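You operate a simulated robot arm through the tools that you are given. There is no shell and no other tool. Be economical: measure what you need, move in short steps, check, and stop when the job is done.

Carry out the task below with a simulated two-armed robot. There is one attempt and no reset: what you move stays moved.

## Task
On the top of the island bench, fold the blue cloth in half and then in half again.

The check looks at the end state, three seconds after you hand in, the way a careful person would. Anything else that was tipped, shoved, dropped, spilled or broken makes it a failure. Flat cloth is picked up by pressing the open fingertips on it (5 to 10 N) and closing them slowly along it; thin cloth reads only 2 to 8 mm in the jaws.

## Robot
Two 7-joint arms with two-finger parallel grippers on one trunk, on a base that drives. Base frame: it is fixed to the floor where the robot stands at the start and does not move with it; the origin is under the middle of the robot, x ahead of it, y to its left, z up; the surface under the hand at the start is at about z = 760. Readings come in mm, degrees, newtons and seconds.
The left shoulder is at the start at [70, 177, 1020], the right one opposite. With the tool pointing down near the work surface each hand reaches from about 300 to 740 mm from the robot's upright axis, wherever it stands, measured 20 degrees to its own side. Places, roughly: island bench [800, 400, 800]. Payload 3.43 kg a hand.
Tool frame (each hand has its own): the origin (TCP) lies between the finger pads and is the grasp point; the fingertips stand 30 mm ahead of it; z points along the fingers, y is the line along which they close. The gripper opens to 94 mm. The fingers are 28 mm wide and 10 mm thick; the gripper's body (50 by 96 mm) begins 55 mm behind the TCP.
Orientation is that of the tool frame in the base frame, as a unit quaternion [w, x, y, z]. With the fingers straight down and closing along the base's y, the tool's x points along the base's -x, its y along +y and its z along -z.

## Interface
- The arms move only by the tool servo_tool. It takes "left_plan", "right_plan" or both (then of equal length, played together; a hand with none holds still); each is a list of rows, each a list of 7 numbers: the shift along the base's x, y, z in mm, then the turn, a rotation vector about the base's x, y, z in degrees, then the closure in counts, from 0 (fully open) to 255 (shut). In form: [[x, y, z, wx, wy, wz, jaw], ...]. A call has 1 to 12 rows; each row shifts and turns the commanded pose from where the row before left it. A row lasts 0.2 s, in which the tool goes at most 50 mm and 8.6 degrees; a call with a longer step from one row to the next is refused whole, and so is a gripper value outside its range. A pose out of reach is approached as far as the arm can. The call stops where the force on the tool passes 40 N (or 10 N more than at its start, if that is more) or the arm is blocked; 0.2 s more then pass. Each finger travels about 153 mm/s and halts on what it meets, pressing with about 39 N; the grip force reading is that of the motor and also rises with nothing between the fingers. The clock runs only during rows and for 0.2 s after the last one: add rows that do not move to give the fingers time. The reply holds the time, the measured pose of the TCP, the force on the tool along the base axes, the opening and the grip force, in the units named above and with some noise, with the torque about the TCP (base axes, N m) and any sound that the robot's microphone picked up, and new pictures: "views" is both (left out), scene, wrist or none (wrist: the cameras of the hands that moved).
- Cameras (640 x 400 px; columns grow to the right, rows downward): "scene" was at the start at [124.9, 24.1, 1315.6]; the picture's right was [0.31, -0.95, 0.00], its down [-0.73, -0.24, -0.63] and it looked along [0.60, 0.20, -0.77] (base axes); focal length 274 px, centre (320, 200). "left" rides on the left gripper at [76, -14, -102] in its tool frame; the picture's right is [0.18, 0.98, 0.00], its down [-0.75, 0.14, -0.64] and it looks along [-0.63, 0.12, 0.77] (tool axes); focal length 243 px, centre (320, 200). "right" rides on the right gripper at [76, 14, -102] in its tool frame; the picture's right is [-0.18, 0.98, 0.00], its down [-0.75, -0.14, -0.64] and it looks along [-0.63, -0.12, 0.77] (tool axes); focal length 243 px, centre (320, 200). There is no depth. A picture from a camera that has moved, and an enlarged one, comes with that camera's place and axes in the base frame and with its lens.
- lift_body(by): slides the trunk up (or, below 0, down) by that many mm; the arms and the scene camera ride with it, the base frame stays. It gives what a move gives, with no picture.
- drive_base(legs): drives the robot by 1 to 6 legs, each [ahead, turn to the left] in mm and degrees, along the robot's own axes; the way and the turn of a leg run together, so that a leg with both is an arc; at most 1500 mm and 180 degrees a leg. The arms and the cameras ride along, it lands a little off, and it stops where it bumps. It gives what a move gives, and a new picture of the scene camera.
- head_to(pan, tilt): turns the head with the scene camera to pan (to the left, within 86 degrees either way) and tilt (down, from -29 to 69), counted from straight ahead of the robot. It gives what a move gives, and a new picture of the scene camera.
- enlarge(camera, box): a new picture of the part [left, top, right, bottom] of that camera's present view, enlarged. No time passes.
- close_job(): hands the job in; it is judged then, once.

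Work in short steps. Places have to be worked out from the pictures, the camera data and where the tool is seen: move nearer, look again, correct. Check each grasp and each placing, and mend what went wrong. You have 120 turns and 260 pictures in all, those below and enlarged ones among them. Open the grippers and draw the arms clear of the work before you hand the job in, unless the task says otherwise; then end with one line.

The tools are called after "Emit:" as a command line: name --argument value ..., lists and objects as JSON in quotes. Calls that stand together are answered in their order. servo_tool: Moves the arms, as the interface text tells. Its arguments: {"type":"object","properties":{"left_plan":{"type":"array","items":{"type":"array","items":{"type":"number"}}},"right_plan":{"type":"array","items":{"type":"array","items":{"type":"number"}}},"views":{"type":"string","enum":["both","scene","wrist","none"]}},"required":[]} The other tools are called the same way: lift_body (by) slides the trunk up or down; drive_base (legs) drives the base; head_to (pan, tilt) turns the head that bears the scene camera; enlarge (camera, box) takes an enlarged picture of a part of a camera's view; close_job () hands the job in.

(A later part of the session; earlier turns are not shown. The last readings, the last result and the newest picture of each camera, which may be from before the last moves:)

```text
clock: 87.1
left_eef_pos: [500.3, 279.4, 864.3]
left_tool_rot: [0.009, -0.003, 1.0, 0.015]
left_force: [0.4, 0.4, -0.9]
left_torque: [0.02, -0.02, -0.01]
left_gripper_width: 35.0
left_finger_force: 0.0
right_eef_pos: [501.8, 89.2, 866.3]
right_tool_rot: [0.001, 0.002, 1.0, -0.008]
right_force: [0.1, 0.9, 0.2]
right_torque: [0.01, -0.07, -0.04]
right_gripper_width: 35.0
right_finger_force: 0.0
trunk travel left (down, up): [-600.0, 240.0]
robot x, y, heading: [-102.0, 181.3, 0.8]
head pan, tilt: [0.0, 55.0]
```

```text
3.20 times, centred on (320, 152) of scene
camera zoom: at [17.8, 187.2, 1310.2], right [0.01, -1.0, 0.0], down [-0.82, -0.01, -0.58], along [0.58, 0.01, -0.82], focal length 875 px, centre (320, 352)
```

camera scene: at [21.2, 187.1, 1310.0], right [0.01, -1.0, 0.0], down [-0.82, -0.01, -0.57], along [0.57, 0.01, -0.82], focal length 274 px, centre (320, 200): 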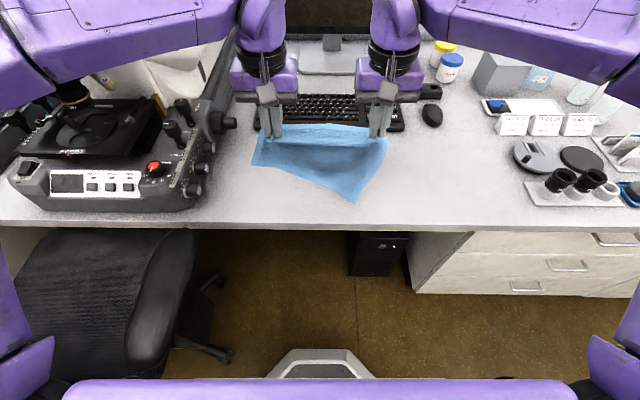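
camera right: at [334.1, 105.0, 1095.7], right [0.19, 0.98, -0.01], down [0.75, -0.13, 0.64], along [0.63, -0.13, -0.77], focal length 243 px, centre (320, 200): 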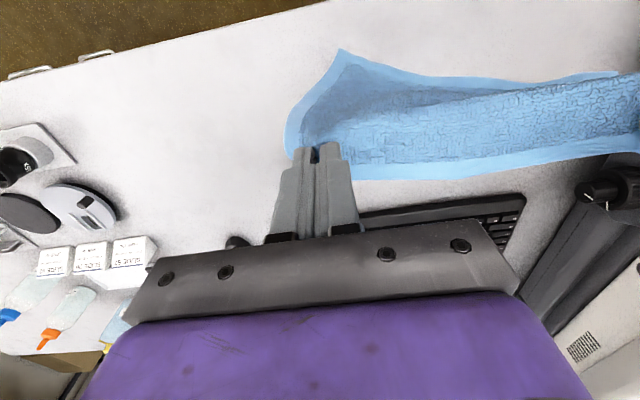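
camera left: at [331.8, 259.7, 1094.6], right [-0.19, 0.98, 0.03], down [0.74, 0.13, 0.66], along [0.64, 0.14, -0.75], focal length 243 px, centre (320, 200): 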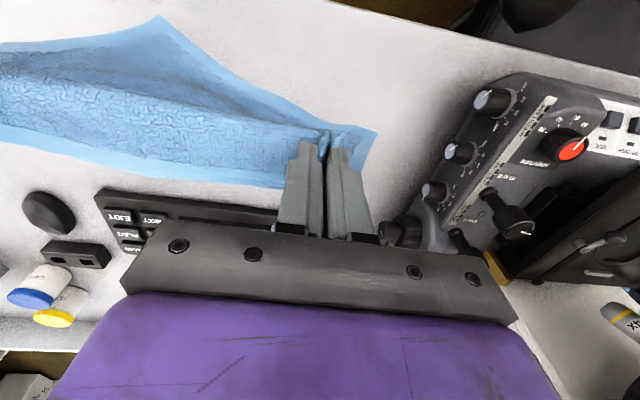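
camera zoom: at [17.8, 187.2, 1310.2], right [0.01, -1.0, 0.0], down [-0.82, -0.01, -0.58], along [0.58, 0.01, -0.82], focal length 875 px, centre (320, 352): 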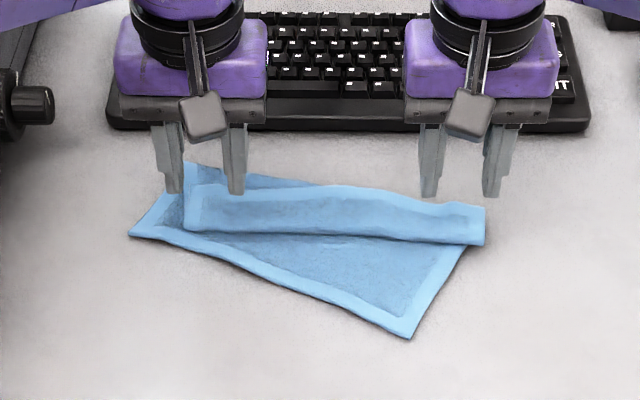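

The near free edge is now a single layer on the bench, skewed: corners at about (522,355) and (420,124). I'll grip it near both corners, hang the cloth fully open, and fold directly from the hanging state. Move over the grip points first.

Emit:
servo_tool --left_plan '[[5, 20, 0, 0, 0, 0, 195], [5, 20, -10, 0, 0, 0, 195], [8, 8, -20, 0, 0, 0, 195], [0, 0, -10, 0, 0, 0, 195], [0, 0, 0, 0, 0, 0, 195]]' --right_plan '[[-20, 20, 0, 0, 0, 0, 195], [-20, 20, -10, 0, 0, 0, 195], [-22, 19, -20, 0, 0, 0, 195], [0, 0, -10, 0, 0, 0, 195], [0, 0, 0, 0, 0, 0, 195]]'

```text
clock: 88.3
left_eef_pos: [524.3, 325.7, 824.4]
left_tool_rot: [0.008, -0.003, 1.0, 0.015]
left_force: [-0.3, 0.2, -0.2]
left_torque: [0.04, 0.03, 0.05]
left_gripper_width: 22.2
left_finger_force: 0.1
right_eef_pos: [443.8, 147.8, 826.7]
right_tool_rot: [-0.001, 0.002, 1.0, -0.007]
right_force: [1.0, 0.3, 0.0]
right_torque: [-0.01, 0.05, 0.03]
right_gripper_width: 22.0
right_finger_force: 0.2
trunk travel left (down, up): [-600.0, 240.0]
robot x, y, heading: [-101.0, 182.8, 0.8]
head pan, tilt: [0.0, 55.0]
camera scene: at [21.7, 187.2, 1309.9], right [0.01, -1.0, 0.0], down [-0.82, -0.01, -0.57], along [0.57, 0.01, -0.82], focal length 274 px, centre (320, 200)
camera right: at [368.2, 163.6, 928.7], right [0.19, 0.98, -0.02], down [0.75, -0.13, 0.64], along [0.63, -0.13, -0.77], focal length 243 px, centre (320, 200)
camera left: at [447.1, 307.6, 926.2], right [-0.19, 0.98, 0.03], down [0.74, 0.13, 0.66], along [0.64, 0.14, -0.75], focal length 243 px, centre (320, 200)
```

scene: 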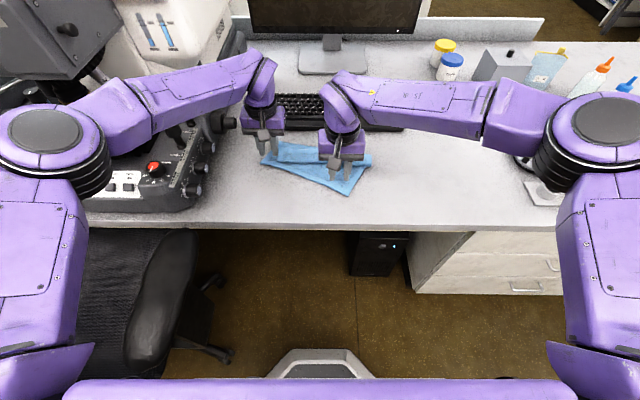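
right: 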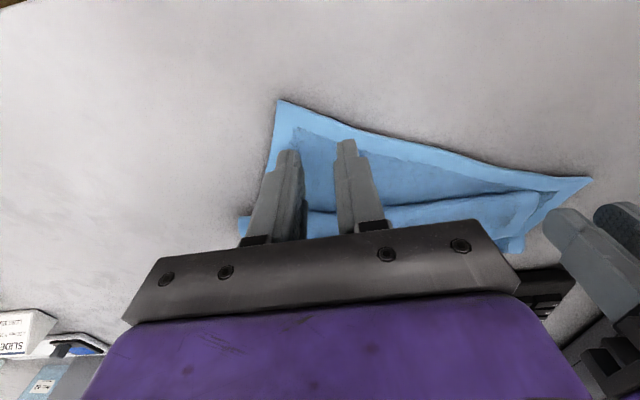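
left: 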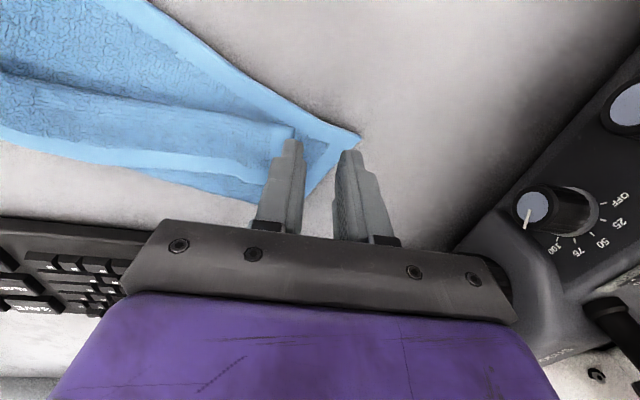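

Corners confirmed at (523,355) and (416,124). Shift left +5 in y (to clear the double strip), right −13 in x, and press.

Emit:
servo_tool --left_plan '[[0, 5, -15, 0, 0, 0, 195], [0, 0, -10, 0, 0, 0, 195], [0, 0, -5, 0, 0, 0, 195], [0, 0, 0, 0, 0, 0, 195]]' --right_plan '[[-13, -2, -17, 0, 0, 0, 195], [0, 0, -10, 0, 0, 0, 195], [0, 0, -5, 0, 0, 0, 195], [0, 0, 0, 0, 0, 0, 195]]' --views "wrist"

```text
clock: 89.3
left_eef_pos: [523.3, 329.9, 795.8]
left_tool_rot: [0.009, -0.004, 1.0, 0.015]
left_force: [0.1, 0.7, 4.3]
left_torque: [-0.09, 0.03, -0.02]
left_gripper_width: 21.7
left_finger_force: 0.1
right_eef_pos: [430.6, 144.8, 794.8]
right_tool_rot: [0.0, 0.002, 1.0, -0.008]
right_force: [0.4, -0.8, 1.6]
right_torque: [0.01, -0.01, 0.0]
right_gripper_width: 22.1
right_finger_force: 0.1
trunk travel left (down, up): [-600.0, 240.0]
robot x, y, heading: [-98.5, 182.7, 0.5]
head pan, tilt: [0.0, 55.0]
camera right: at [355.1, 162.0, 896.1], right [0.19, 0.98, -0.01], down [0.75, -0.13, 0.64], along [0.63, -0.13, -0.77], focal length 243 px, centre (320, 200)
camera left: at [446.4, 312.0, 897.2], right [-0.19, 0.98, 0.03], down [0.74, 0.13, 0.66], along [0.64, 0.14, -0.75], focal length 243 px, centre (320, 200)
```

right: 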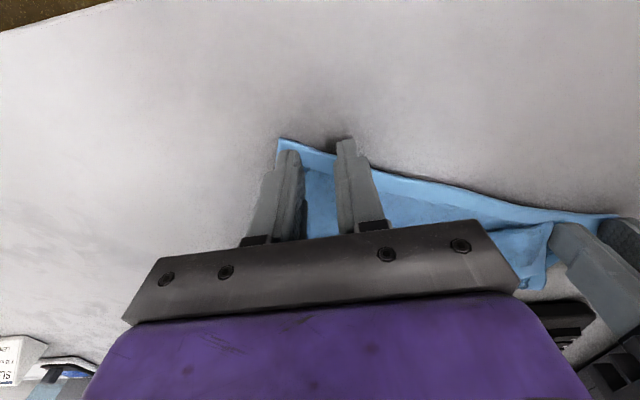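
left: 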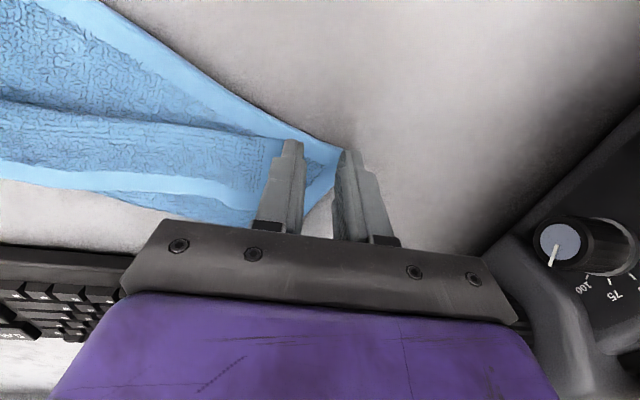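

Positions are acceptable; nudge left inward 2 mm, press a bit more and close slowly, then lift a little.

Emit:
servo_tool --left_plan '[[-1, -2, -0.7, 0, 0, 0, 195], [0, 0, 0, 0, 0, 0, 195], [0, 0, 0, 0, 0, 0, 205], [0, 0, 0, 0, 0, 0, 215], [0, 0, 0, 0, 0, 0, 225], [0, 0, 0, 0, 0, 0, 235], [0, 0, 0, 0, 0, 0, 245], [0, 0, 0, 0, 0, 0, 255], [0, 0, 0, 0, 0, 0, 255], [0, 0, 0, 0, 0, 0, 255]]' --right_plan '[[0, 0, -1.5, 0, 0, 0, 195], [0, 0, -0.5, 0, 0, 0, 195], [0, 0, 0, 0, 0, 0, 205], [0, 0, 0, 0, 0, 0, 215], [0, 0, 0, 0, 0, 0, 225], [0, 0, 0, 0, 0, 0, 235], [0, 0, 0, 0, 0, 0, 245], [0, 0, 0, 0, 0, 0, 255], [0, 0, 0, 0, 0, 0, 255], [0, 0, 0, 0, 0, 0, 255]]' --views "wrist"

```text
clock: 91.5
left_eef_pos: [522.5, 327.8, 795.3]
left_tool_rot: [0.008, -0.002, 1.0, 0.015]
left_force: [-0.5, -0.3, 1.0]
left_torque: [0.02, -0.01, -0.01]
left_gripper_width: 0.2
left_finger_force: 32.9
right_eef_pos: [429.9, 145.2, 794.4]
right_tool_rot: [0.0, 0.003, 1.0, -0.008]
right_force: [0.0, -1.3, 10.4]
right_torque: [0.0, -0.1, -0.02]
right_gripper_width: 2.7
right_finger_force: 37.1
trunk travel left (down, up): [-600.0, 240.0]
robot x, y, heading: [-103.0, 183.3, 0.9]
head pan, tilt: [0.0, 55.0]
camera right: at [354.1, 161.7, 894.9], right [0.19, 0.98, -0.01], down [0.75, -0.13, 0.64], along [0.63, -0.13, -0.76], focal length 243 px, centre (320, 200)
camera left: at [445.1, 309.7, 896.6], right [-0.19, 0.98, 0.03], down [0.74, 0.13, 0.66], along [0.64, 0.14, -0.75], focal length 243 px, centre (320, 200)
```

right: 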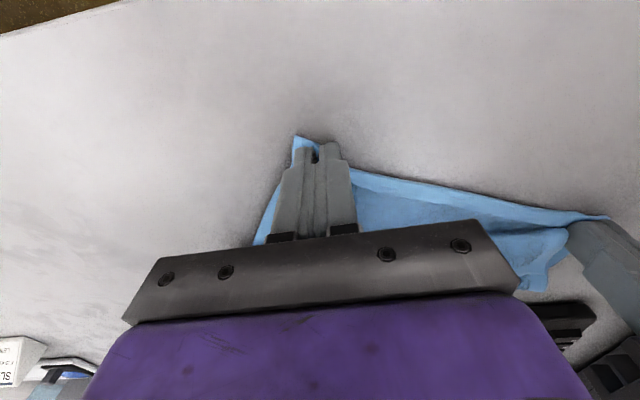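
left: 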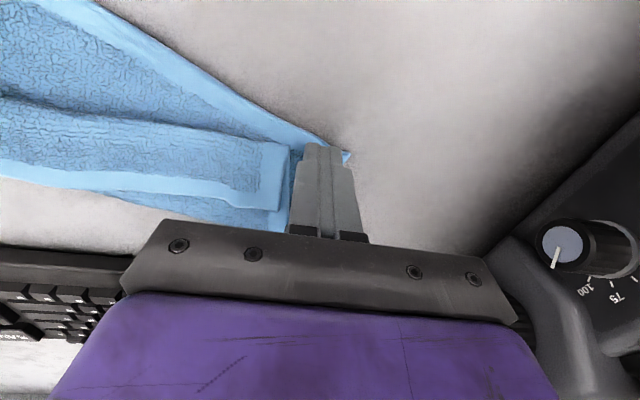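

Right is held (2.7 mm); left slipped off for lack of pressure. I retry left with a narrower opening and more force.

Emit:
servo_tool --left_plan '[[0, 0, 5, 0, 0, 0, 217], [0, -1, 0, 0, 0, 0, 217], [0, 0, -4, 0, 0, 0, 217], [0, 0, -3, 0, 0, 0, 217], [0, 0, 0, 0, 0, 0, 217]]' --views "wrist"

```text
clock: 92.7
left_eef_pos: [521.6, 325.3, 792.2]
left_tool_rot: [0.009, -0.003, 1.0, 0.014]
left_force: [0.9, 0.1, 5.1]
left_torque: [-0.02, -0.01, 0.02]
left_gripper_width: 13.5
left_finger_force: 0.1
right_eef_pos: [429.5, 145.1, 794.1]
right_tool_rot: [0.0, 0.003, 1.0, -0.008]
right_force: [2.2, -0.5, 9.6]
right_torque: [-0.06, -0.11, 0.0]
right_gripper_width: 2.6
right_finger_force: 37.2
trunk travel left (down, up): [-600.0, 240.0]
robot x, y, heading: [-103.7, 185.1, 0.8]
head pan, tilt: [0.0, 55.0]
camera left: at [444.3, 308.3, 895.2], right [-0.19, 0.98, 0.03], down [0.74, 0.13, 0.66], along [0.64, 0.14, -0.75], focal length 243 px, centre (320, 200)
```

left: 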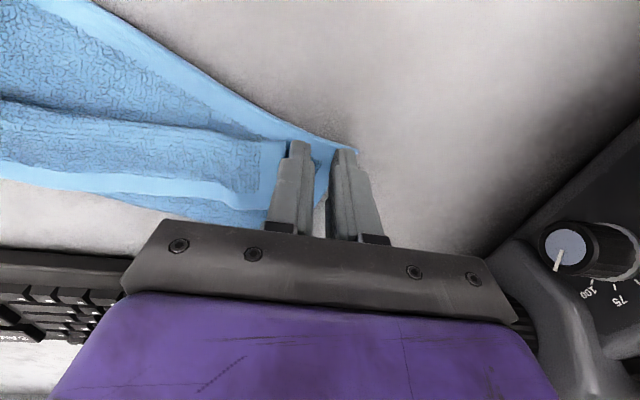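

Good placement straddling the corner; add pressure and close.

Emit:
servo_tool --left_plan '[[-3, 0, -1, 0, 0, 0, 217], [0, 0, 0, 0, 0, 0, 217], [0, 0, 0, 0, 0, 0, 224], [0, 0, 0, 0, 0, 0, 231], [0, 0, 0, 0, 0, 0, 238], [0, 0, 0, 0, 0, 0, 245], [0, 0, 0, 0, 0, 0, 255], [0, 0, 0, 0, 0, 0, 255], [0, 0, 0, 0, 0, 0, 255]]' --views "wrist"

```text
clock: 94.7
left_eef_pos: [517.5, 324.3, 793.4]
left_tool_rot: [0.01, -0.003, 1.0, 0.015]
left_force: [-0.4, -1.6, 17.4]
left_torque: [-0.09, 0.0, -0.03]
left_gripper_width: 0.0
left_finger_force: 33.1
right_eef_pos: [427.5, 145.2, 794.1]
right_tool_rot: [0.001, 0.001, 1.0, -0.007]
right_force: [1.6, 1.4, 2.4]
right_torque: [0.03, -0.05, -0.02]
right_gripper_width: 2.5
right_finger_force: 37.4
trunk travel left (down, up): [-600.0, 240.0]
robot x, y, heading: [-104.7, 183.7, 0.7]
head pan, tilt: [0.0, 55.0]
camera left: at [440.3, 307.8, 894.4], right [-0.19, 0.98, 0.03], down [0.74, 0.13, 0.66], along [0.64, 0.14, -0.75], focal length 243 px, centre (320, 200)
```

left: 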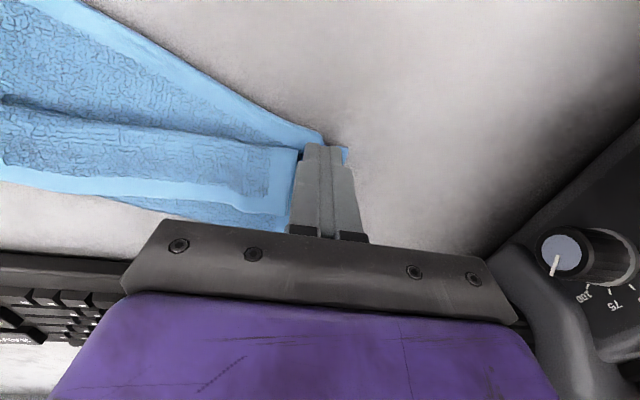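

Too little buckle at the tip corner. The single-layer band is wider nearer the middle (edge x≈481 at y≈265), so I'll grip there instead just to hang and unfold.

Emit:
servo_tool --left_plan '[[0, 0, 25, 0, 0, 0, 230], [-12, -30, 0, 0, 0, 0, 172], [-12, -29, 0, 0, 0, 0, 172], [0, 0, -15, 0, 0, 0, 172], [0, 0, 0, 0, 0, 0, 172]]' --views "wrist"

```text
clock: 95.9
left_eef_pos: [493.2, 265.7, 800.5]
left_tool_rot: [0.009, -0.002, 1.0, 0.015]
left_force: [-1.2, 0.6, -0.1]
left_torque: [-0.01, -0.01, 0.05]
left_gripper_width: 30.7
left_finger_force: 0.0
right_eef_pos: [429.9, 145.6, 793.7]
right_tool_rot: [0.0, 0.002, 1.0, -0.008]
right_force: [0.3, -0.8, 10.2]
right_torque: [-0.04, -0.1, -0.03]
right_gripper_width: 2.7
right_finger_force: 37.4
trunk travel left (down, up): [-600.0, 240.0]
robot x, y, heading: [-103.2, 183.5, 0.9]
head pan, tilt: [0.0, 55.0]
camera left: at [416.9, 249.3, 903.1], right [-0.19, 0.98, 0.03], down [0.74, 0.13, 0.66], along [0.64, 0.14, -0.75], focal length 243 px, centre (320, 200)
```

left: 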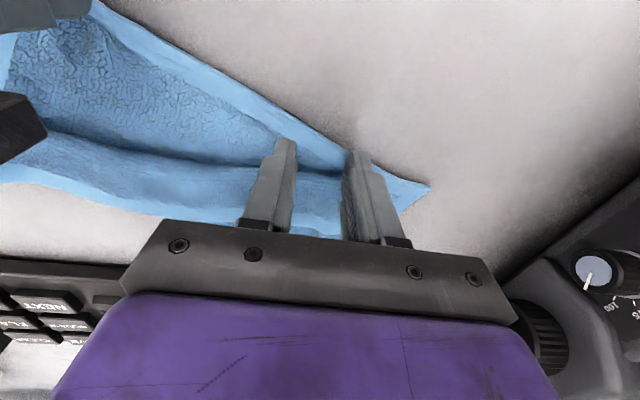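

Shift to (497,258), press.

Emit:
servo_tool --left_plan '[[4, -8, 0, 0, 0, 0, 172], [0, 0, -4, 0, 0, 0, 172], [0, 0, -3, 0, 0, 0, 172], [0, 0, -1, 0, 0, 0, 172], [0, 0, 0, 0, 0, 0, 172]]' --views "none"

```text
clock: 97.1
left_eef_pos: [499.4, 260.6, 794.7]
left_tool_rot: [0.009, -0.003, 1.0, 0.015]
left_force: [-0.5, -0.6, 8.8]
left_torque: [-0.14, -0.08, -0.01]
left_gripper_width: 31.0
left_finger_force: 0.0
right_eef_pos: [429.6, 145.7, 793.5]
right_tool_rot: [0.0, 0.002, 1.0, -0.008]
right_force: [1.3, 0.6, 6.6]
right_torque: [0.01, -0.1, -0.03]
right_gripper_width: 2.5
right_finger_force: 37.3
trunk travel left (down, up): [-600.0, 240.0]
robot x, y, heading: [-103.7, 186.1, 1.0]
head pan, tilt: [0.0, 55.0]
```

9 N; close slowly.

Emit:
servo_tool --left_plan '[[0, 0, 0, 0, 0, 0, 182], [0, 0, 0, 0, 0, 0, 192], [0, 0, 0, 0, 0, 0, 202], [0, 0, 0, 0, 0, 0, 212], [0, 0, 0, 0, 0, 0, 222], [0, 0, 0, 0, 0, 0, 232], [0, 0, 0, 0, 0, 0, 242], [0, 0, 0, 0, 0, 0, 255], [0, 0, 0, 0, 0, 0, 255], [0, 0, 0, 0, 0, 0, 255]]' --views "wrist"

```text
clock: 99.3
left_eef_pos: [498.4, 260.9, 792.6]
left_tool_rot: [0.009, -0.003, 1.0, 0.015]
left_force: [0.6, -1.5, 7.0]
left_torque: [-0.02, -0.03, 0.04]
left_gripper_width: 2.4
left_finger_force: 37.1
right_eef_pos: [429.9, 144.5, 793.5]
right_tool_rot: [0.0, 0.002, 1.0, -0.008]
right_force: [0.2, -0.1, 6.3]
right_torque: [0.0, -0.02, 0.0]
right_gripper_width: 2.6
right_finger_force: 36.9
trunk travel left (down, up): [-600.0, 240.0]
robot x, y, heading: [-106.5, 186.0, 0.8]
head pan, tilt: [0.0, 55.0]
camera left: at [421.1, 242.4, 895.5], right [-0.19, 0.98, 0.03], down [0.74, 0.13, 0.66], along [0.64, 0.14, -0.75], focal length 243 px, centre (320, 200)
```

left: 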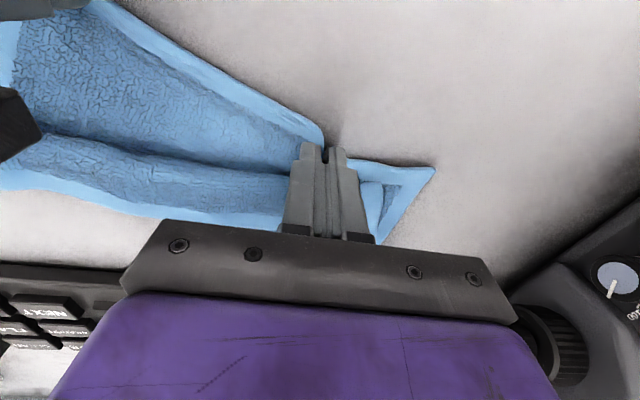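

Held at 2.4 mm. Now lift both high, bringing the left hand back level with the right so the cloth hangs square.

Emit:
servo_tool --left_plan '[[0, 0, 20, 0, 0, 0, 255], [-5, 1, 28, 0, 0, 0, 255], [-8, 2, 28, 0, 0, 0, 255], [-8, 2, 28, 0, 0, 0, 255], [-8, 2, 28, 0, 0, 0, 255], [-8, 2, 28, 0, 0, 0, 255], [-8, 2, 28, 0, 0, 0, 255], [-8, 2, 28, 0, 0, 0, 255], [-8, 1, 15, 0, 0, 0, 255], [0, 0, 0, 0, 0, 0, 255]]' --right_plan '[[0, 0, 20, 0, 0, 0, 255], [1, 0, 28, 0, 0, 0, 255], [1, -1, 28, 0, 0, 0, 255], [1, -1, 28, 0, 0, 0, 255], [1, -1, 28, 0, 0, 0, 255], [1, -1, 28, 0, 0, 0, 255], [1, -1, 28, 0, 0, 0, 255], [1, 0, 28, 0, 0, 0, 255], [1, 0, 15, 0, 0, 0, 255], [0, 0, 0, 0, 0, 0, 255]]' --views "scene"

Emit:
enlarge --camera "scene" --box '[220, 60, 420, 210]'

```text
clock: 101.5
left_eef_pos: [439.3, 274.7, 1023.1]
left_tool_rot: [0.009, -0.004, 1.0, 0.015]
left_force: [-0.3, -0.5, -0.2]
left_torque: [-0.02, 0.02, 0.03]
left_gripper_width: 2.2
left_finger_force: 37.1
right_eef_pos: [438.2, 141.5, 1022.8]
right_tool_rot: [0.0, 0.001, 1.0, -0.007]
right_force: [-0.1, 1.1, -0.1]
right_torque: [0.0, 0.02, 0.01]
right_gripper_width: 2.5
right_finger_force: 37.8
trunk travel left (down, up): [-600.0, 240.0]
robot x, y, heading: [-102.2, 186.2, 1.1]
head pan, tilt: [0.0, 55.0]
camera scene: at [22.0, 186.9, 1309.9], right [0.01, -1.0, 0.0], down [-0.82, -0.01, -0.57], along [0.57, 0.01, -0.82], focal length 274 px, centre (320, 200)
```

scene: 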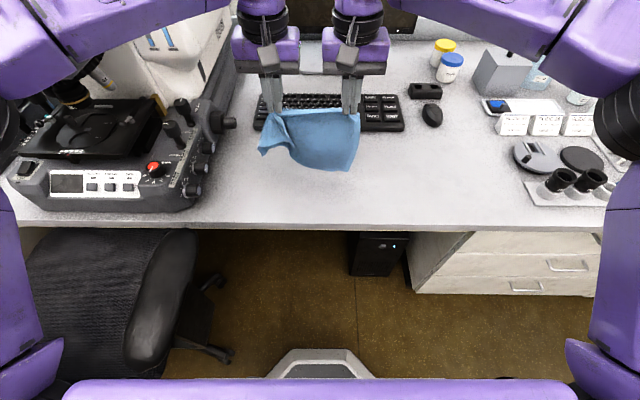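

```text
2.67 times, centred on (320, 135) of scene
camera zoom: at [22.0, 186.9, 1309.9], right [0.01, -1.0, 0.0], down [-0.82, -0.01, -0.57], along [0.57, 0.01, -0.82], focal length 729 px, centre (320, 373)
```

zoom: 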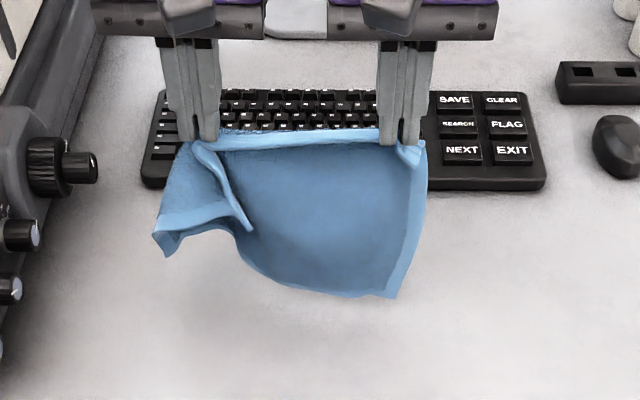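

It hangs fully open. To lay it flat with the far edge first I need more forward reach, so I drive 100 mm forward (hands stay well above everything).

Emit:
drive_base --legs '[[100, 0]]'

```text
clock: 102.6
left_eef_pos: [540.3, 276.2, 1022.6]
left_tool_rot: [0.007, -0.003, 1.0, 0.015]
left_force: [-0.8, -0.4, -0.3]
left_torque: [-0.02, -0.01, 0.02]
left_gripper_width: 2.5
left_finger_force: 37.2
right_eef_pos: [539.1, 141.9, 1022.0]
right_tool_rot: [-0.001, 0.001, 1.0, -0.008]
right_force: [0.6, 0.8, -0.1]
right_torque: [0.01, 0.04, -0.02]
right_gripper_width: 2.5
right_finger_force: 37.1
trunk travel left (down, up): [-600.0, 240.0]
robot x, y, heading: [-1.1, 187.4, 0.8]
head pan, tilt: [0.0, 55.0]
camera scene: at [122.4, 188.8, 1309.9], right [0.02, -1.0, 0.0], down [-0.82, -0.01, -0.57], along [0.57, 0.01, -0.82], focal length 274 px, centre (320, 200)
```

scene: 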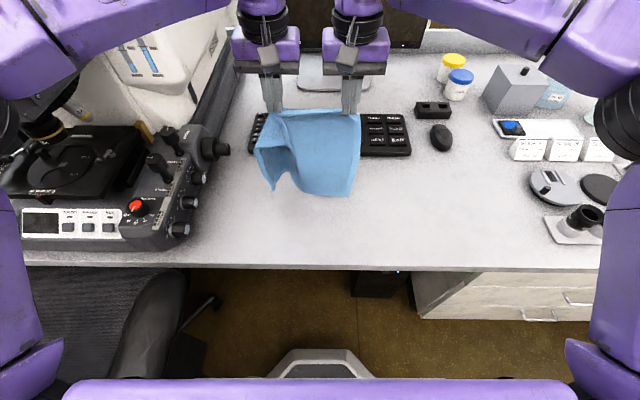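

I move forward a little more, let the bottom edge touch, then lay the cloth down along a quarter-circle toward me.

Emit:
servo_tool --left_plan '[[20, 0, 0, 0, 0, 0, 255], [20, 0, -8, 0, 0, 0, 255], [0, 0, -12, 0, 0, 0, 255], [0, 0, 0, 0, 0, 0, 255], [-25, 0, -3, 0, 0, 0, 255], [-28, 0, -4, 0, 0, 0, 255], [-25, 0, -10, 0, 0, 0, 255], [-25, 0, -12, 0, 0, 0, 255], [-22, 0, -17, 0, 0, 0, 255], [-22, 0, -18, 0, 0, 0, 255]]' --right_plan '[[20, 0, 0, 0, 0, 0, 255], [20, 0, -8, 0, 0, 0, 255], [0, 0, -12, 0, 0, 0, 255], [0, 0, 0, 0, 0, 0, 255], [-25, 0, -3, 0, 0, 0, 255], [-28, 0, -4, 0, 0, 0, 255], [-25, 0, -10, 0, 0, 0, 255], [-25, 0, -12, 0, 0, 0, 255], [-22, 0, -17, 0, 0, 0, 255], [-22, 0, -18, 0, 0, 0, 255]]' --views "scene"

```text
clock: 104.8
left_eef_pos: [412.6, 275.5, 945.6]
left_tool_rot: [0.008, -0.004, 1.0, 0.015]
left_force: [0.3, -0.6, -0.6]
left_torque: [-0.09, 0.0, -0.01]
left_gripper_width: 2.4
left_finger_force: 37.4
left hand out of reach, approached as far as the arm can: row 1, 2
right_eef_pos: [419.1, 141.4, 940.6]
right_tool_rot: [-0.001, 0.002, 1.0, -0.007]
right_force: [-0.3, 0.1, 0.6]
right_torque: [0.02, -0.01, -0.04]
right_gripper_width: 2.3
right_finger_force: 37.1
right hand out of reach, approached as far as the arm can: row 2
trunk travel left (down, up): [-600.0, 240.0]
robot x, y, heading: [-2.1, 183.2, 0.8]
head pan, tilt: [0.0, 55.0]
camera scene: at [121.4, 188.9, 1310.1], right [0.02, -1.0, 0.0], down [-0.82, -0.01, -0.57], along [0.57, 0.01, -0.82], focal length 274 px, centre (320, 200)
```

scene: 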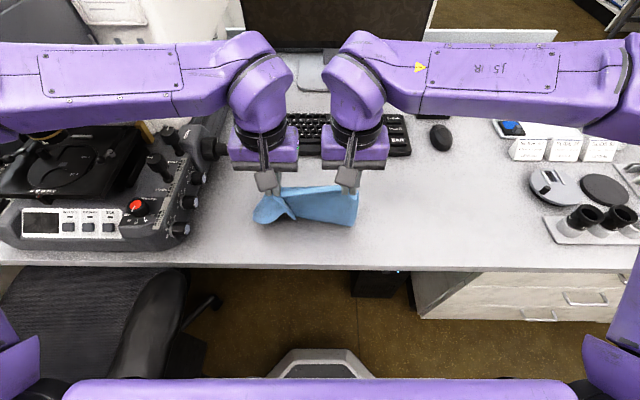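

I check the wrist views for where the far edge lies.

Emit:
servo_tool --left_plan '[[0, 0, -5, 0, 0, 0, 255], [0, 0, -5, 0, 0, 0, 255]]' --right_plan '[[-3, 0, -3, 0, 0, 0, 255], [-3, 0, -3, 0, 0, 0, 255]]' --views "wrist"

Emit:
enlarge --camera "scene" --box '[220, 110, 420, 250]'

```text
clock: 105.4
left_eef_pos: [412.2, 275.7, 931.7]
left_tool_rot: [0.008, -0.004, 1.0, 0.015]
left_force: [-0.3, -0.1, 0.5]
left_torque: [0.0, -0.02, 0.02]
left_gripper_width: 2.3
left_finger_force: 36.9
right_eef_pos: [414.2, 142.9, 936.2]
right_tool_rot: [-0.001, 0.001, 1.0, -0.008]
right_force: [-1.1, 0.4, -1.2]
right_torque: [0.06, -0.01, 0.04]
right_gripper_width: 2.5
right_finger_force: 37.1
trunk travel left (down, up): [-600.0, 240.0]
robot x, y, heading: [0.7, 187.9, 0.7]
head pan, tilt: [0.0, 55.0]
camera right: at [338.3, 158.1, 1038.1], right [0.19, 0.98, -0.02], down [0.75, -0.13, 0.64], along [0.63, -0.13, -0.77], focal length 243 px, centre (320, 200)
camera left: at [335.2, 258.1, 1035.4], right [-0.19, 0.98, 0.03], down [0.74, 0.13, 0.66], along [0.64, 0.14, -0.75], focal length 243 px, centre (320, 200)
```

right: 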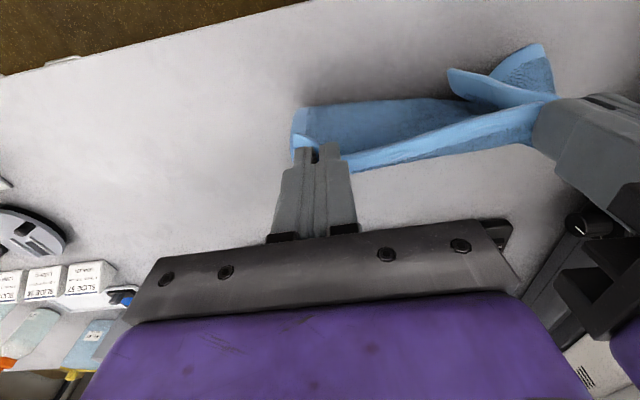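
left: 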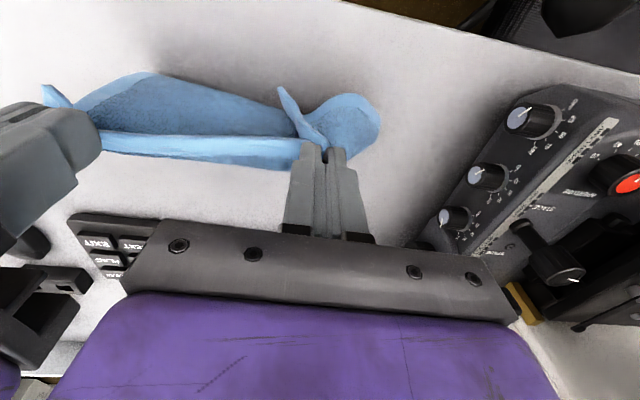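

```text
2.86 times, centred on (320, 180) of scene
camera zoom: at [122.0, 188.8, 1309.9], right [0.02, -1.0, 0.0], down [-0.82, -0.01, -0.57], along [0.57, 0.01, -0.82], focal length 782 px, centre (320, 257)
```

zoom: 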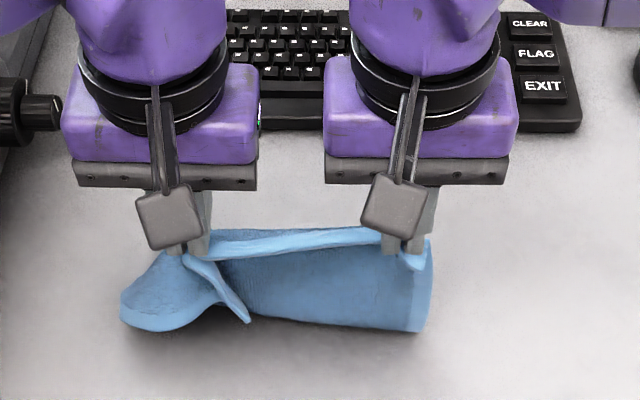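

The body actually hangs on my side of the fingers, so laying it away from me is the natural direction. I raise it again near the front, then lay it toward the back.

Emit:
servo_tool --left_plan '[[-10, 0, 25, 0, 0, 0, 255], [-12, 0, 28, 0, 0, 0, 255], [-13, 0, 28, 0, 0, 0, 255], [0, 0, 0, 0, 0, 0, 255], [0, 0, 0, 0, 0, 0, 255], [0, 0, 0, 0, 0, 0, 255]]' --right_plan '[[-10, 0, 23, 0, 0, 0, 255], [-13, 0, 27, 0, 0, 0, 255], [-14, 0, 27, 0, 0, 0, 255], [0, 0, 0, 0, 0, 0, 255], [0, 0, 0, 0, 0, 0, 255], [0, 0, 0, 0, 0, 0, 255]]' --views "scene"

Emit:
enlarge --camera "scene" --box '[200, 110, 440, 270]'

```text
clock: 106.8
left_eef_pos: [377.4, 275.7, 1016.0]
left_tool_rot: [0.008, -0.004, 1.0, 0.015]
left_force: [0.5, 0.3, -0.6]
left_torque: [0.0, 0.0, -0.02]
left_gripper_width: 2.7
left_finger_force: 37.2
right_eef_pos: [377.0, 141.6, 1014.4]
right_tool_rot: [-0.001, 0.002, 1.0, -0.008]
right_force: [-0.9, 0.1, -0.7]
right_torque: [0.01, 0.02, -0.02]
right_gripper_width: 2.8
right_finger_force: 37.7
trunk travel left (down, up): [-600.0, 240.0]
robot x, y, heading: [-3.8, 186.1, 0.8]
head pan, tilt: [0.0, 55.0]
camera scene: at [122.0, 188.8, 1309.9], right [0.02, -1.0, 0.0], down [-0.82, -0.01, -0.57], along [0.57, 0.01, -0.82], focal length 274 px, centre (320, 200)
```

scene: 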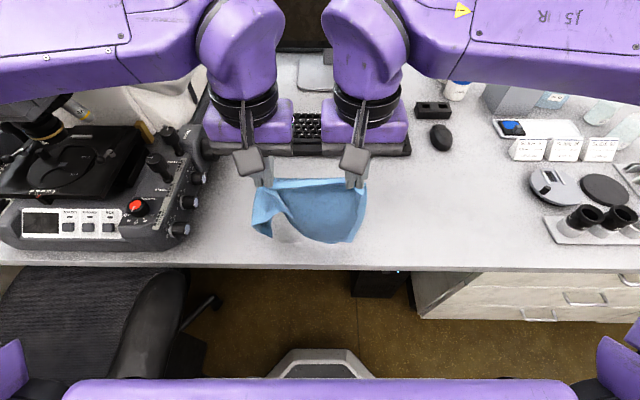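

```text
2.50 times, centred on (320, 190) of scene
camera zoom: at [122.0, 188.8, 1309.9], right [0.02, -1.0, 0.0], down [-0.82, -0.01, -0.57], along [0.57, 0.01, -0.82], focal length 684 px, centre (320, 225)
```

zoom: 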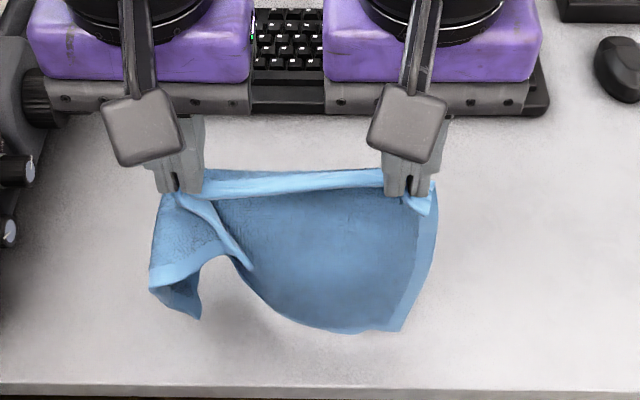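

Hanging freely and nearly full length. I lay it down away from me.

Emit:
servo_tool --left_plan '[[0, 0, -12, 0, 0, 0, 255], [0, 0, -8, 0, 0, 0, 255], [20, 0, -1, 0, 0, 0, 255], [20, 0, -2, 0, 0, 0, 255], [20, 0, -4, 0, 0, 0, 255], [20, 0, -6, 0, 0, 0, 255], [20, 0, -8, 0, 0, 0, 255], [20, 0, -12, 0, 0, 0, 255], [20, 0, -16, 0, 0, 0, 255], [16, 0, -20, 0, 0, 0, 255], [15, 0, -22, 0, 0, 0, 255], [13, 0, -26, 0, 0, 0, 255]]' --right_plan '[[0, 0, -12, 0, 0, 0, 255], [0, 0, -8, 0, 0, 0, 255], [20, 0, -1, 0, 0, 0, 255], [20, 0, -2, 0, 0, 0, 255], [20, 0, -4, 0, 0, 0, 255], [20, 0, -6, 0, 0, 0, 255], [20, 0, -8, 0, 0, 0, 255], [20, 0, -12, 0, 0, 0, 255], [20, 0, -16, 0, 0, 0, 255], [16, 0, -20, 0, 0, 0, 255], [15, 0, -22, 0, 0, 0, 255], [13, 0, -26, 0, 0, 0, 255]]' --views "scene"

Emit:
enlarge --camera "scene" --box '[200, 90, 440, 250]'

```text
clock: 109.4
left_eef_pos: [561.6, 276.5, 876.4]
left_tool_rot: [0.008, -0.004, 1.0, 0.015]
left_force: [0.2, 0.0, 0.0]
left_torque: [-0.03, 0.02, 0.0]
left_gripper_width: 2.5
left_finger_force: 37.0
right_eef_pos: [564.8, 142.5, 876.8]
right_tool_rot: [-0.002, 0.0, 1.0, -0.007]
right_force: [0.0, 1.2, -0.6]
right_torque: [0.02, 0.02, -0.02]
right_gripper_width: 2.6
right_finger_force: 37.7
trunk travel left (down, up): [-600.0, 240.0]
robot x, y, heading: [-1.3, 186.5, 0.6]
head pan, tilt: [0.0, 55.0]
camera scene: at [124.0, 188.8, 1309.8], right [0.02, -1.0, 0.0], down [-0.82, -0.01, -0.57], along [0.57, 0.01, -0.82], focal length 274 px, centre (320, 200)
```

scene: 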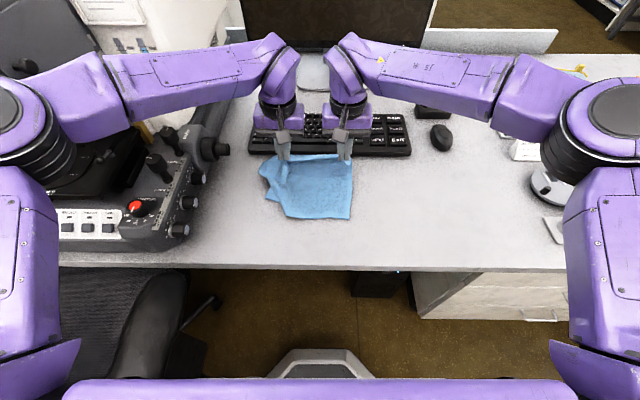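

```text
2.50 times, centred on (320, 170) of scene
camera zoom: at [124.0, 188.8, 1309.8], right [0.02, -1.0, 0.0], down [-0.82, -0.01, -0.57], along [0.57, 0.01, -0.82], focal length 684 px, centre (320, 275)
```

zoom: 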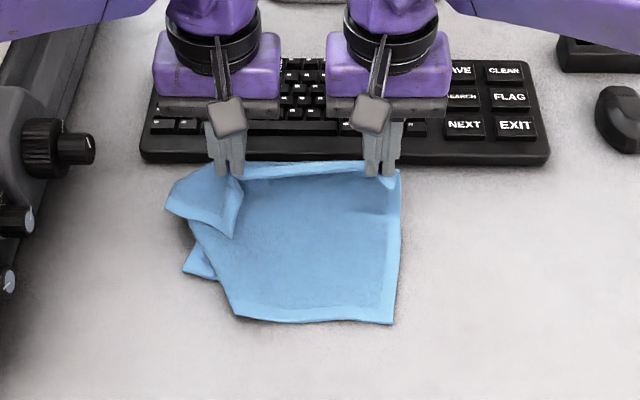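

Mostly laid. I finish lowering and release.

Emit:
servo_tool --left_plan '[[10, 0, -27, 0, 0, 0, 255], [6, 0, -27, 0, 0, 0, 255], [3, 0, -20, 0, 0, 0, 255], [0, 0, 0, 0, 0, 0, 255], [0, 0, 0, 0, 0, 0, 235], [0, 0, 0, 0, 0, 0, 205], [0, 0, 0, 0, 0, 0, 172], [0, 0, 0, 0, 0, 0, 172], [0, 0, 30, 0, 0, 0, 172], [-40, 0, 25, 0, 0, 0, 172], [-40, 10, 20, 0, 0, 0, 172], [-40, 20, 10, 0, 0, 0, 172]]' --right_plan '[[10, 0, -27, 0, 0, 0, 255], [6, 0, -27, 0, 0, 0, 255], [3, 0, -20, 0, 0, 0, 255], [0, 0, 0, 0, 0, 0, 255], [0, 0, 0, 0, 0, 0, 235], [0, 0, 0, 0, 0, 0, 205], [0, 0, 0, 0, 0, 0, 172], [0, 0, 0, 0, 0, 0, 172], [0, 0, 30, 0, 0, 0, 172], [-40, -20, 20, 0, 0, 0, 172], [-40, -25, 10, 0, 0, 0, 172], [-35, -25, 10, 0, 0, 0, 172]]' --views "wrist"

Emit:
enlarge --camera "scene" --box '[200, 90, 440, 250]'

```text
clock: 112.0
left_eef_pos: [457.5, 307.1, 892.5]
left_tool_rot: [0.009, -0.004, 1.0, 0.015]
left_force: [0.4, 0.6, 0.0]
left_torque: [0.02, -0.07, -0.01]
left_gripper_width: 30.5
left_finger_force: 0.1
right_eef_pos: [465.3, 71.9, 874.9]
right_tool_rot: [0.001, 0.001, 1.0, -0.008]
right_force: [-0.4, 0.1, -0.5]
right_torque: [-0.03, -0.02, -0.02]
right_gripper_width: 30.4
right_finger_force: 0.0
trunk travel left (down, up): [-600.0, 240.0]
robot x, y, heading: [-6.6, 184.4, 1.1]
head pan, tilt: [0.0, 55.0]
camera right: at [388.8, 88.8, 976.6], right [0.19, 0.98, -0.01], down [0.75, -0.13, 0.65], along [0.63, -0.13, -0.76], focal length 243 px, centre (320, 200)
camera left: at [378.3, 289.3, 993.7], right [-0.19, 0.98, 0.03], down [0.74, 0.13, 0.66], along [0.64, 0.14, -0.75], focal length 243 px, centre (320, 200)
```

right: 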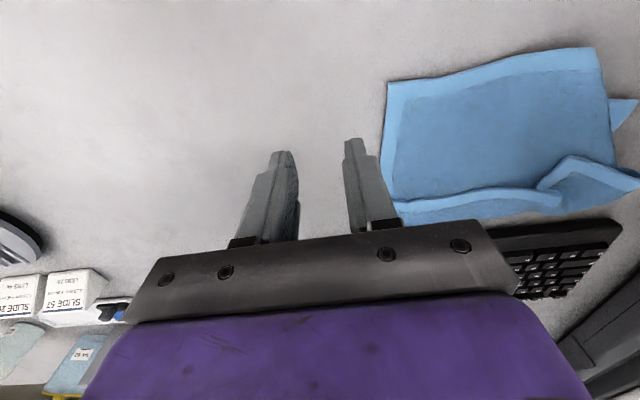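
left: 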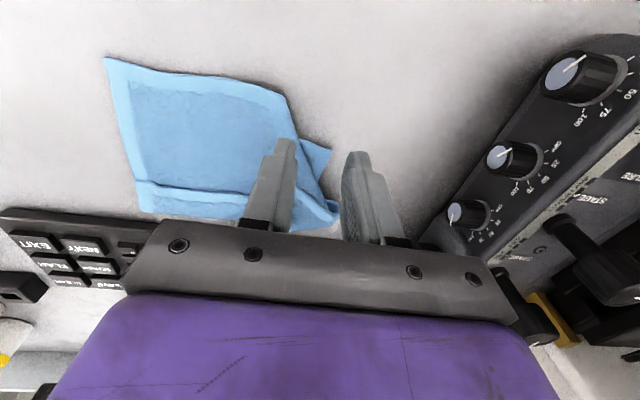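

```text
2.50 times, centred on (320, 170) of scene
camera zoom: at [118.8, 189.0, 1310.3], right [0.02, -1.0, 0.0], down [-0.82, -0.01, -0.58], along [0.58, 0.01, -0.82], focal length 684 px, centre (320, 275)
```

zoom: 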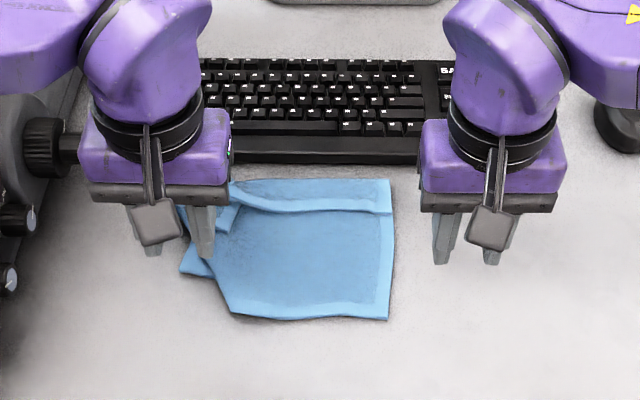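

Left part is partly tucked under, with a corner peeking out at about (509,333). Let me look closely there.

Emit:
servo_tool --left_plan '[[-40, 10, 10, 0, 0, 0, 172], [-30, 10, 0, 0, 0, 0, 172]]' --views "none"

Emit:
enlarge --camera "scene" --box '[240, 130, 368, 210]'

Emit:
enlarge --camera "left" --box '[100, 100, 400, 260]'

```text
clock: 112.6
left_eef_pos: [388.0, 327.6, 900.9]
left_tool_rot: [0.008, -0.004, 1.0, 0.015]
left_force: [0.1, -0.8, -0.4]
left_torque: [0.01, 0.03, -0.01]
left_gripper_width: 30.5
left_finger_force: 0.1
right_eef_pos: [467.7, 73.2, 874.2]
right_tool_rot: [-0.001, 0.002, 1.0, -0.008]
right_force: [0.6, 0.2, -0.5]
right_torque: [-0.01, 0.01, 0.0]
right_gripper_width: 30.7
right_finger_force: 0.1
trunk travel left (down, up): [-600.0, 240.0]
robot x, y, heading: [-3.7, 186.3, 1.0]
head pan, tilt: [0.0, 55.0]
```

```text
5.00 times, centred on (304, 170) of scene
camera zoom: at [121.9, 189.1, 1309.9], right [0.02, -1.0, 0.0], down [-0.82, -0.01, -0.57], along [0.57, 0.01, -0.82], focal length 1368 px, centre (400, 350)
```

zoom: 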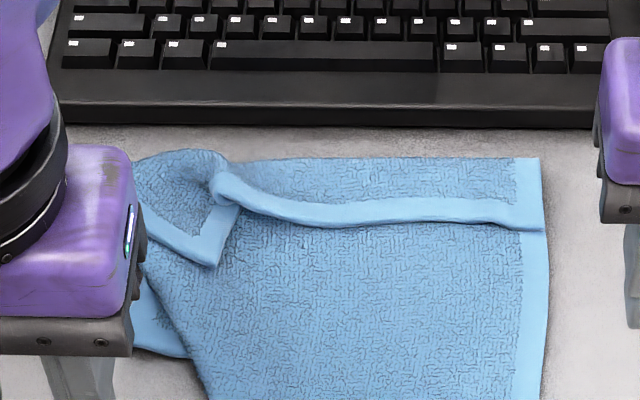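

```text
2.13 times, centred on (250, 180) of left
camera zoom: at [311.4, 309.1, 1002.4], right [-0.19, 0.98, 0.03], down [0.74, 0.13, 0.66], along [0.64, 0.14, -0.75], focal length 518 px, centre (469, 243)
```

zoom: 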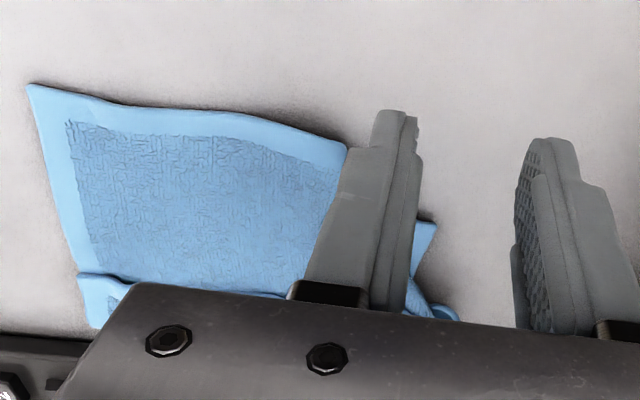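

The peeking corner triangle is near (504,331)–(498,298)–(540,318). I'll press the main sheet with the right fingertips and drag the tucked corner outward with the left fingertips. Approach first.

Emit:
servo_tool --left_plan '[[35, 0, 0, 0, 0, 0, 255], [35, 0, 0, 0, 0, 0, 255], [35, -3, -25, 0, 0, 0, 255], [18, -5, -40, 0, 0, 0, 255], [0, 0, -25, 0, 0, 0, 255], [0, 0, -5, 0, 0, 0, 255], [0, 0, 0, 0, 0, 0, 255]]' --right_plan '[[10, 30, 0, 0, 0, 0, 255], [10, 35, 0, 0, 0, 0, 255], [10, 35, -20, 0, 0, 0, 255], [5, 0, -40, 0, 0, 0, 255], [0, 0, -10, 0, 0, 0, 255], [0, 0, -5, 0, 0, 0, 255], [0, 0, -6, 0, 0, 0, 255]]' --views "wrist"

```text
clock: 114.2
left_eef_pos: [511.7, 318.6, 804.4]
left_tool_rot: [0.008, -0.004, 1.0, 0.015]
left_force: [0.8, 0.3, 0.4]
left_torque: [-0.03, 0.02, 0.0]
left_gripper_width: 0.2
left_finger_force: 33.0
right_eef_pos: [500.2, 172.4, 793.4]
right_tool_rot: [0.001, 0.001, 1.0, -0.007]
right_force: [2.1, 0.0, 10.1]
right_torque: [-0.01, -0.08, -0.01]
right_gripper_width: 0.0
right_finger_force: 33.0
trunk travel left (down, up): [-600.0, 240.0]
robot x, y, heading: [0.6, 189.6, 0.6]
head pan, tilt: [0.0, 55.0]
camera right: at [424.8, 188.4, 894.5], right [0.19, 0.98, -0.01], down [0.75, -0.13, 0.65], along [0.63, -0.13, -0.76], focal length 243 px, centre (320, 200)
camera left: at [434.2, 300.5, 906.4], right [-0.19, 0.98, 0.03], down [0.74, 0.13, 0.66], along [0.64, 0.14, -0.75], focal length 243 px, centre (320, 200)
```

right: 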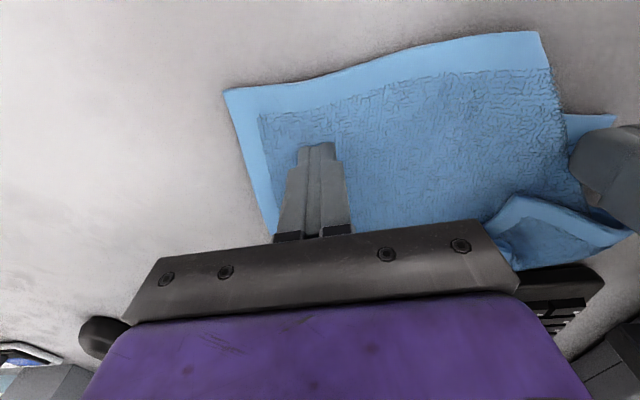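
left: 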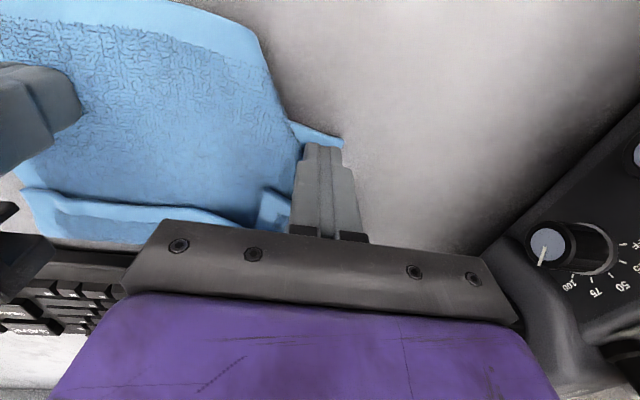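

Left is right above the triangle. Press and drag outward slowly.

Emit:
servo_tool --left_plan '[[0, 0, -6, 0, 0, 0, 255], [0, 0, -4, 0, 0, 0, 255], [0, 0, -2, 0, 0, 0, 255], [-4, 6, 0, 0, 0, 0, 255], [-6, 8, 0, 0, 0, 0, 255], [-6, 8, 0, 0, 0, 0, 255], [-6, 8, 0, 0, 0, 0, 255], [-6, 8, 0, 0, 0, 0, 255], [0, 0, 0, 0, 0, 0, 255]]' --views "wrist"

Emit:
enlarge --camera "scene" --box '[230, 130, 390, 230]'

```text
clock: 116.2
left_eef_pos: [484.0, 356.7, 793.8]
left_tool_rot: [0.01, -0.004, 1.0, 0.014]
left_force: [1.5, -1.6, 8.6]
left_torque: [-0.06, -0.03, -0.01]
left_gripper_width: 0.0
left_finger_force: 33.2
right_eef_pos: [499.6, 171.3, 793.2]
right_tool_rot: [0.001, 0.002, 1.0, -0.006]
right_force: [-1.2, -0.8, 16.4]
right_torque: [0.0, 0.06, 0.0]
right_gripper_width: 0.0
right_finger_force: 32.9
trunk travel left (down, up): [-600.0, 240.0]
robot x, y, heading: [-1.0, 186.1, 1.0]
head pan, tilt: [0.0, 55.0]
camera left: at [406.2, 338.5, 894.4], right [-0.19, 0.98, 0.03], down [0.74, 0.13, 0.66], along [0.64, 0.15, -0.75], focal length 243 px, centre (320, 200)
```

left: 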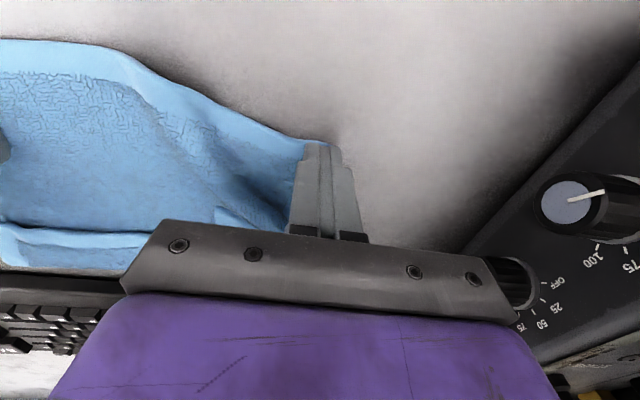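

```text
4.00 times, centred on (310, 180) of scene
camera zoom: at [118.8, 188.2, 1310.3], right [0.02, -1.0, 0.0], down [-0.82, -0.01, -0.58], along [0.58, 0.01, -0.82], focal length 1094 px, centre (360, 280)
```

zoom: 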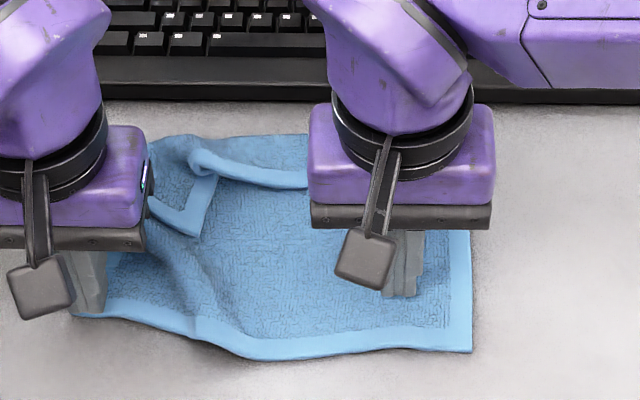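

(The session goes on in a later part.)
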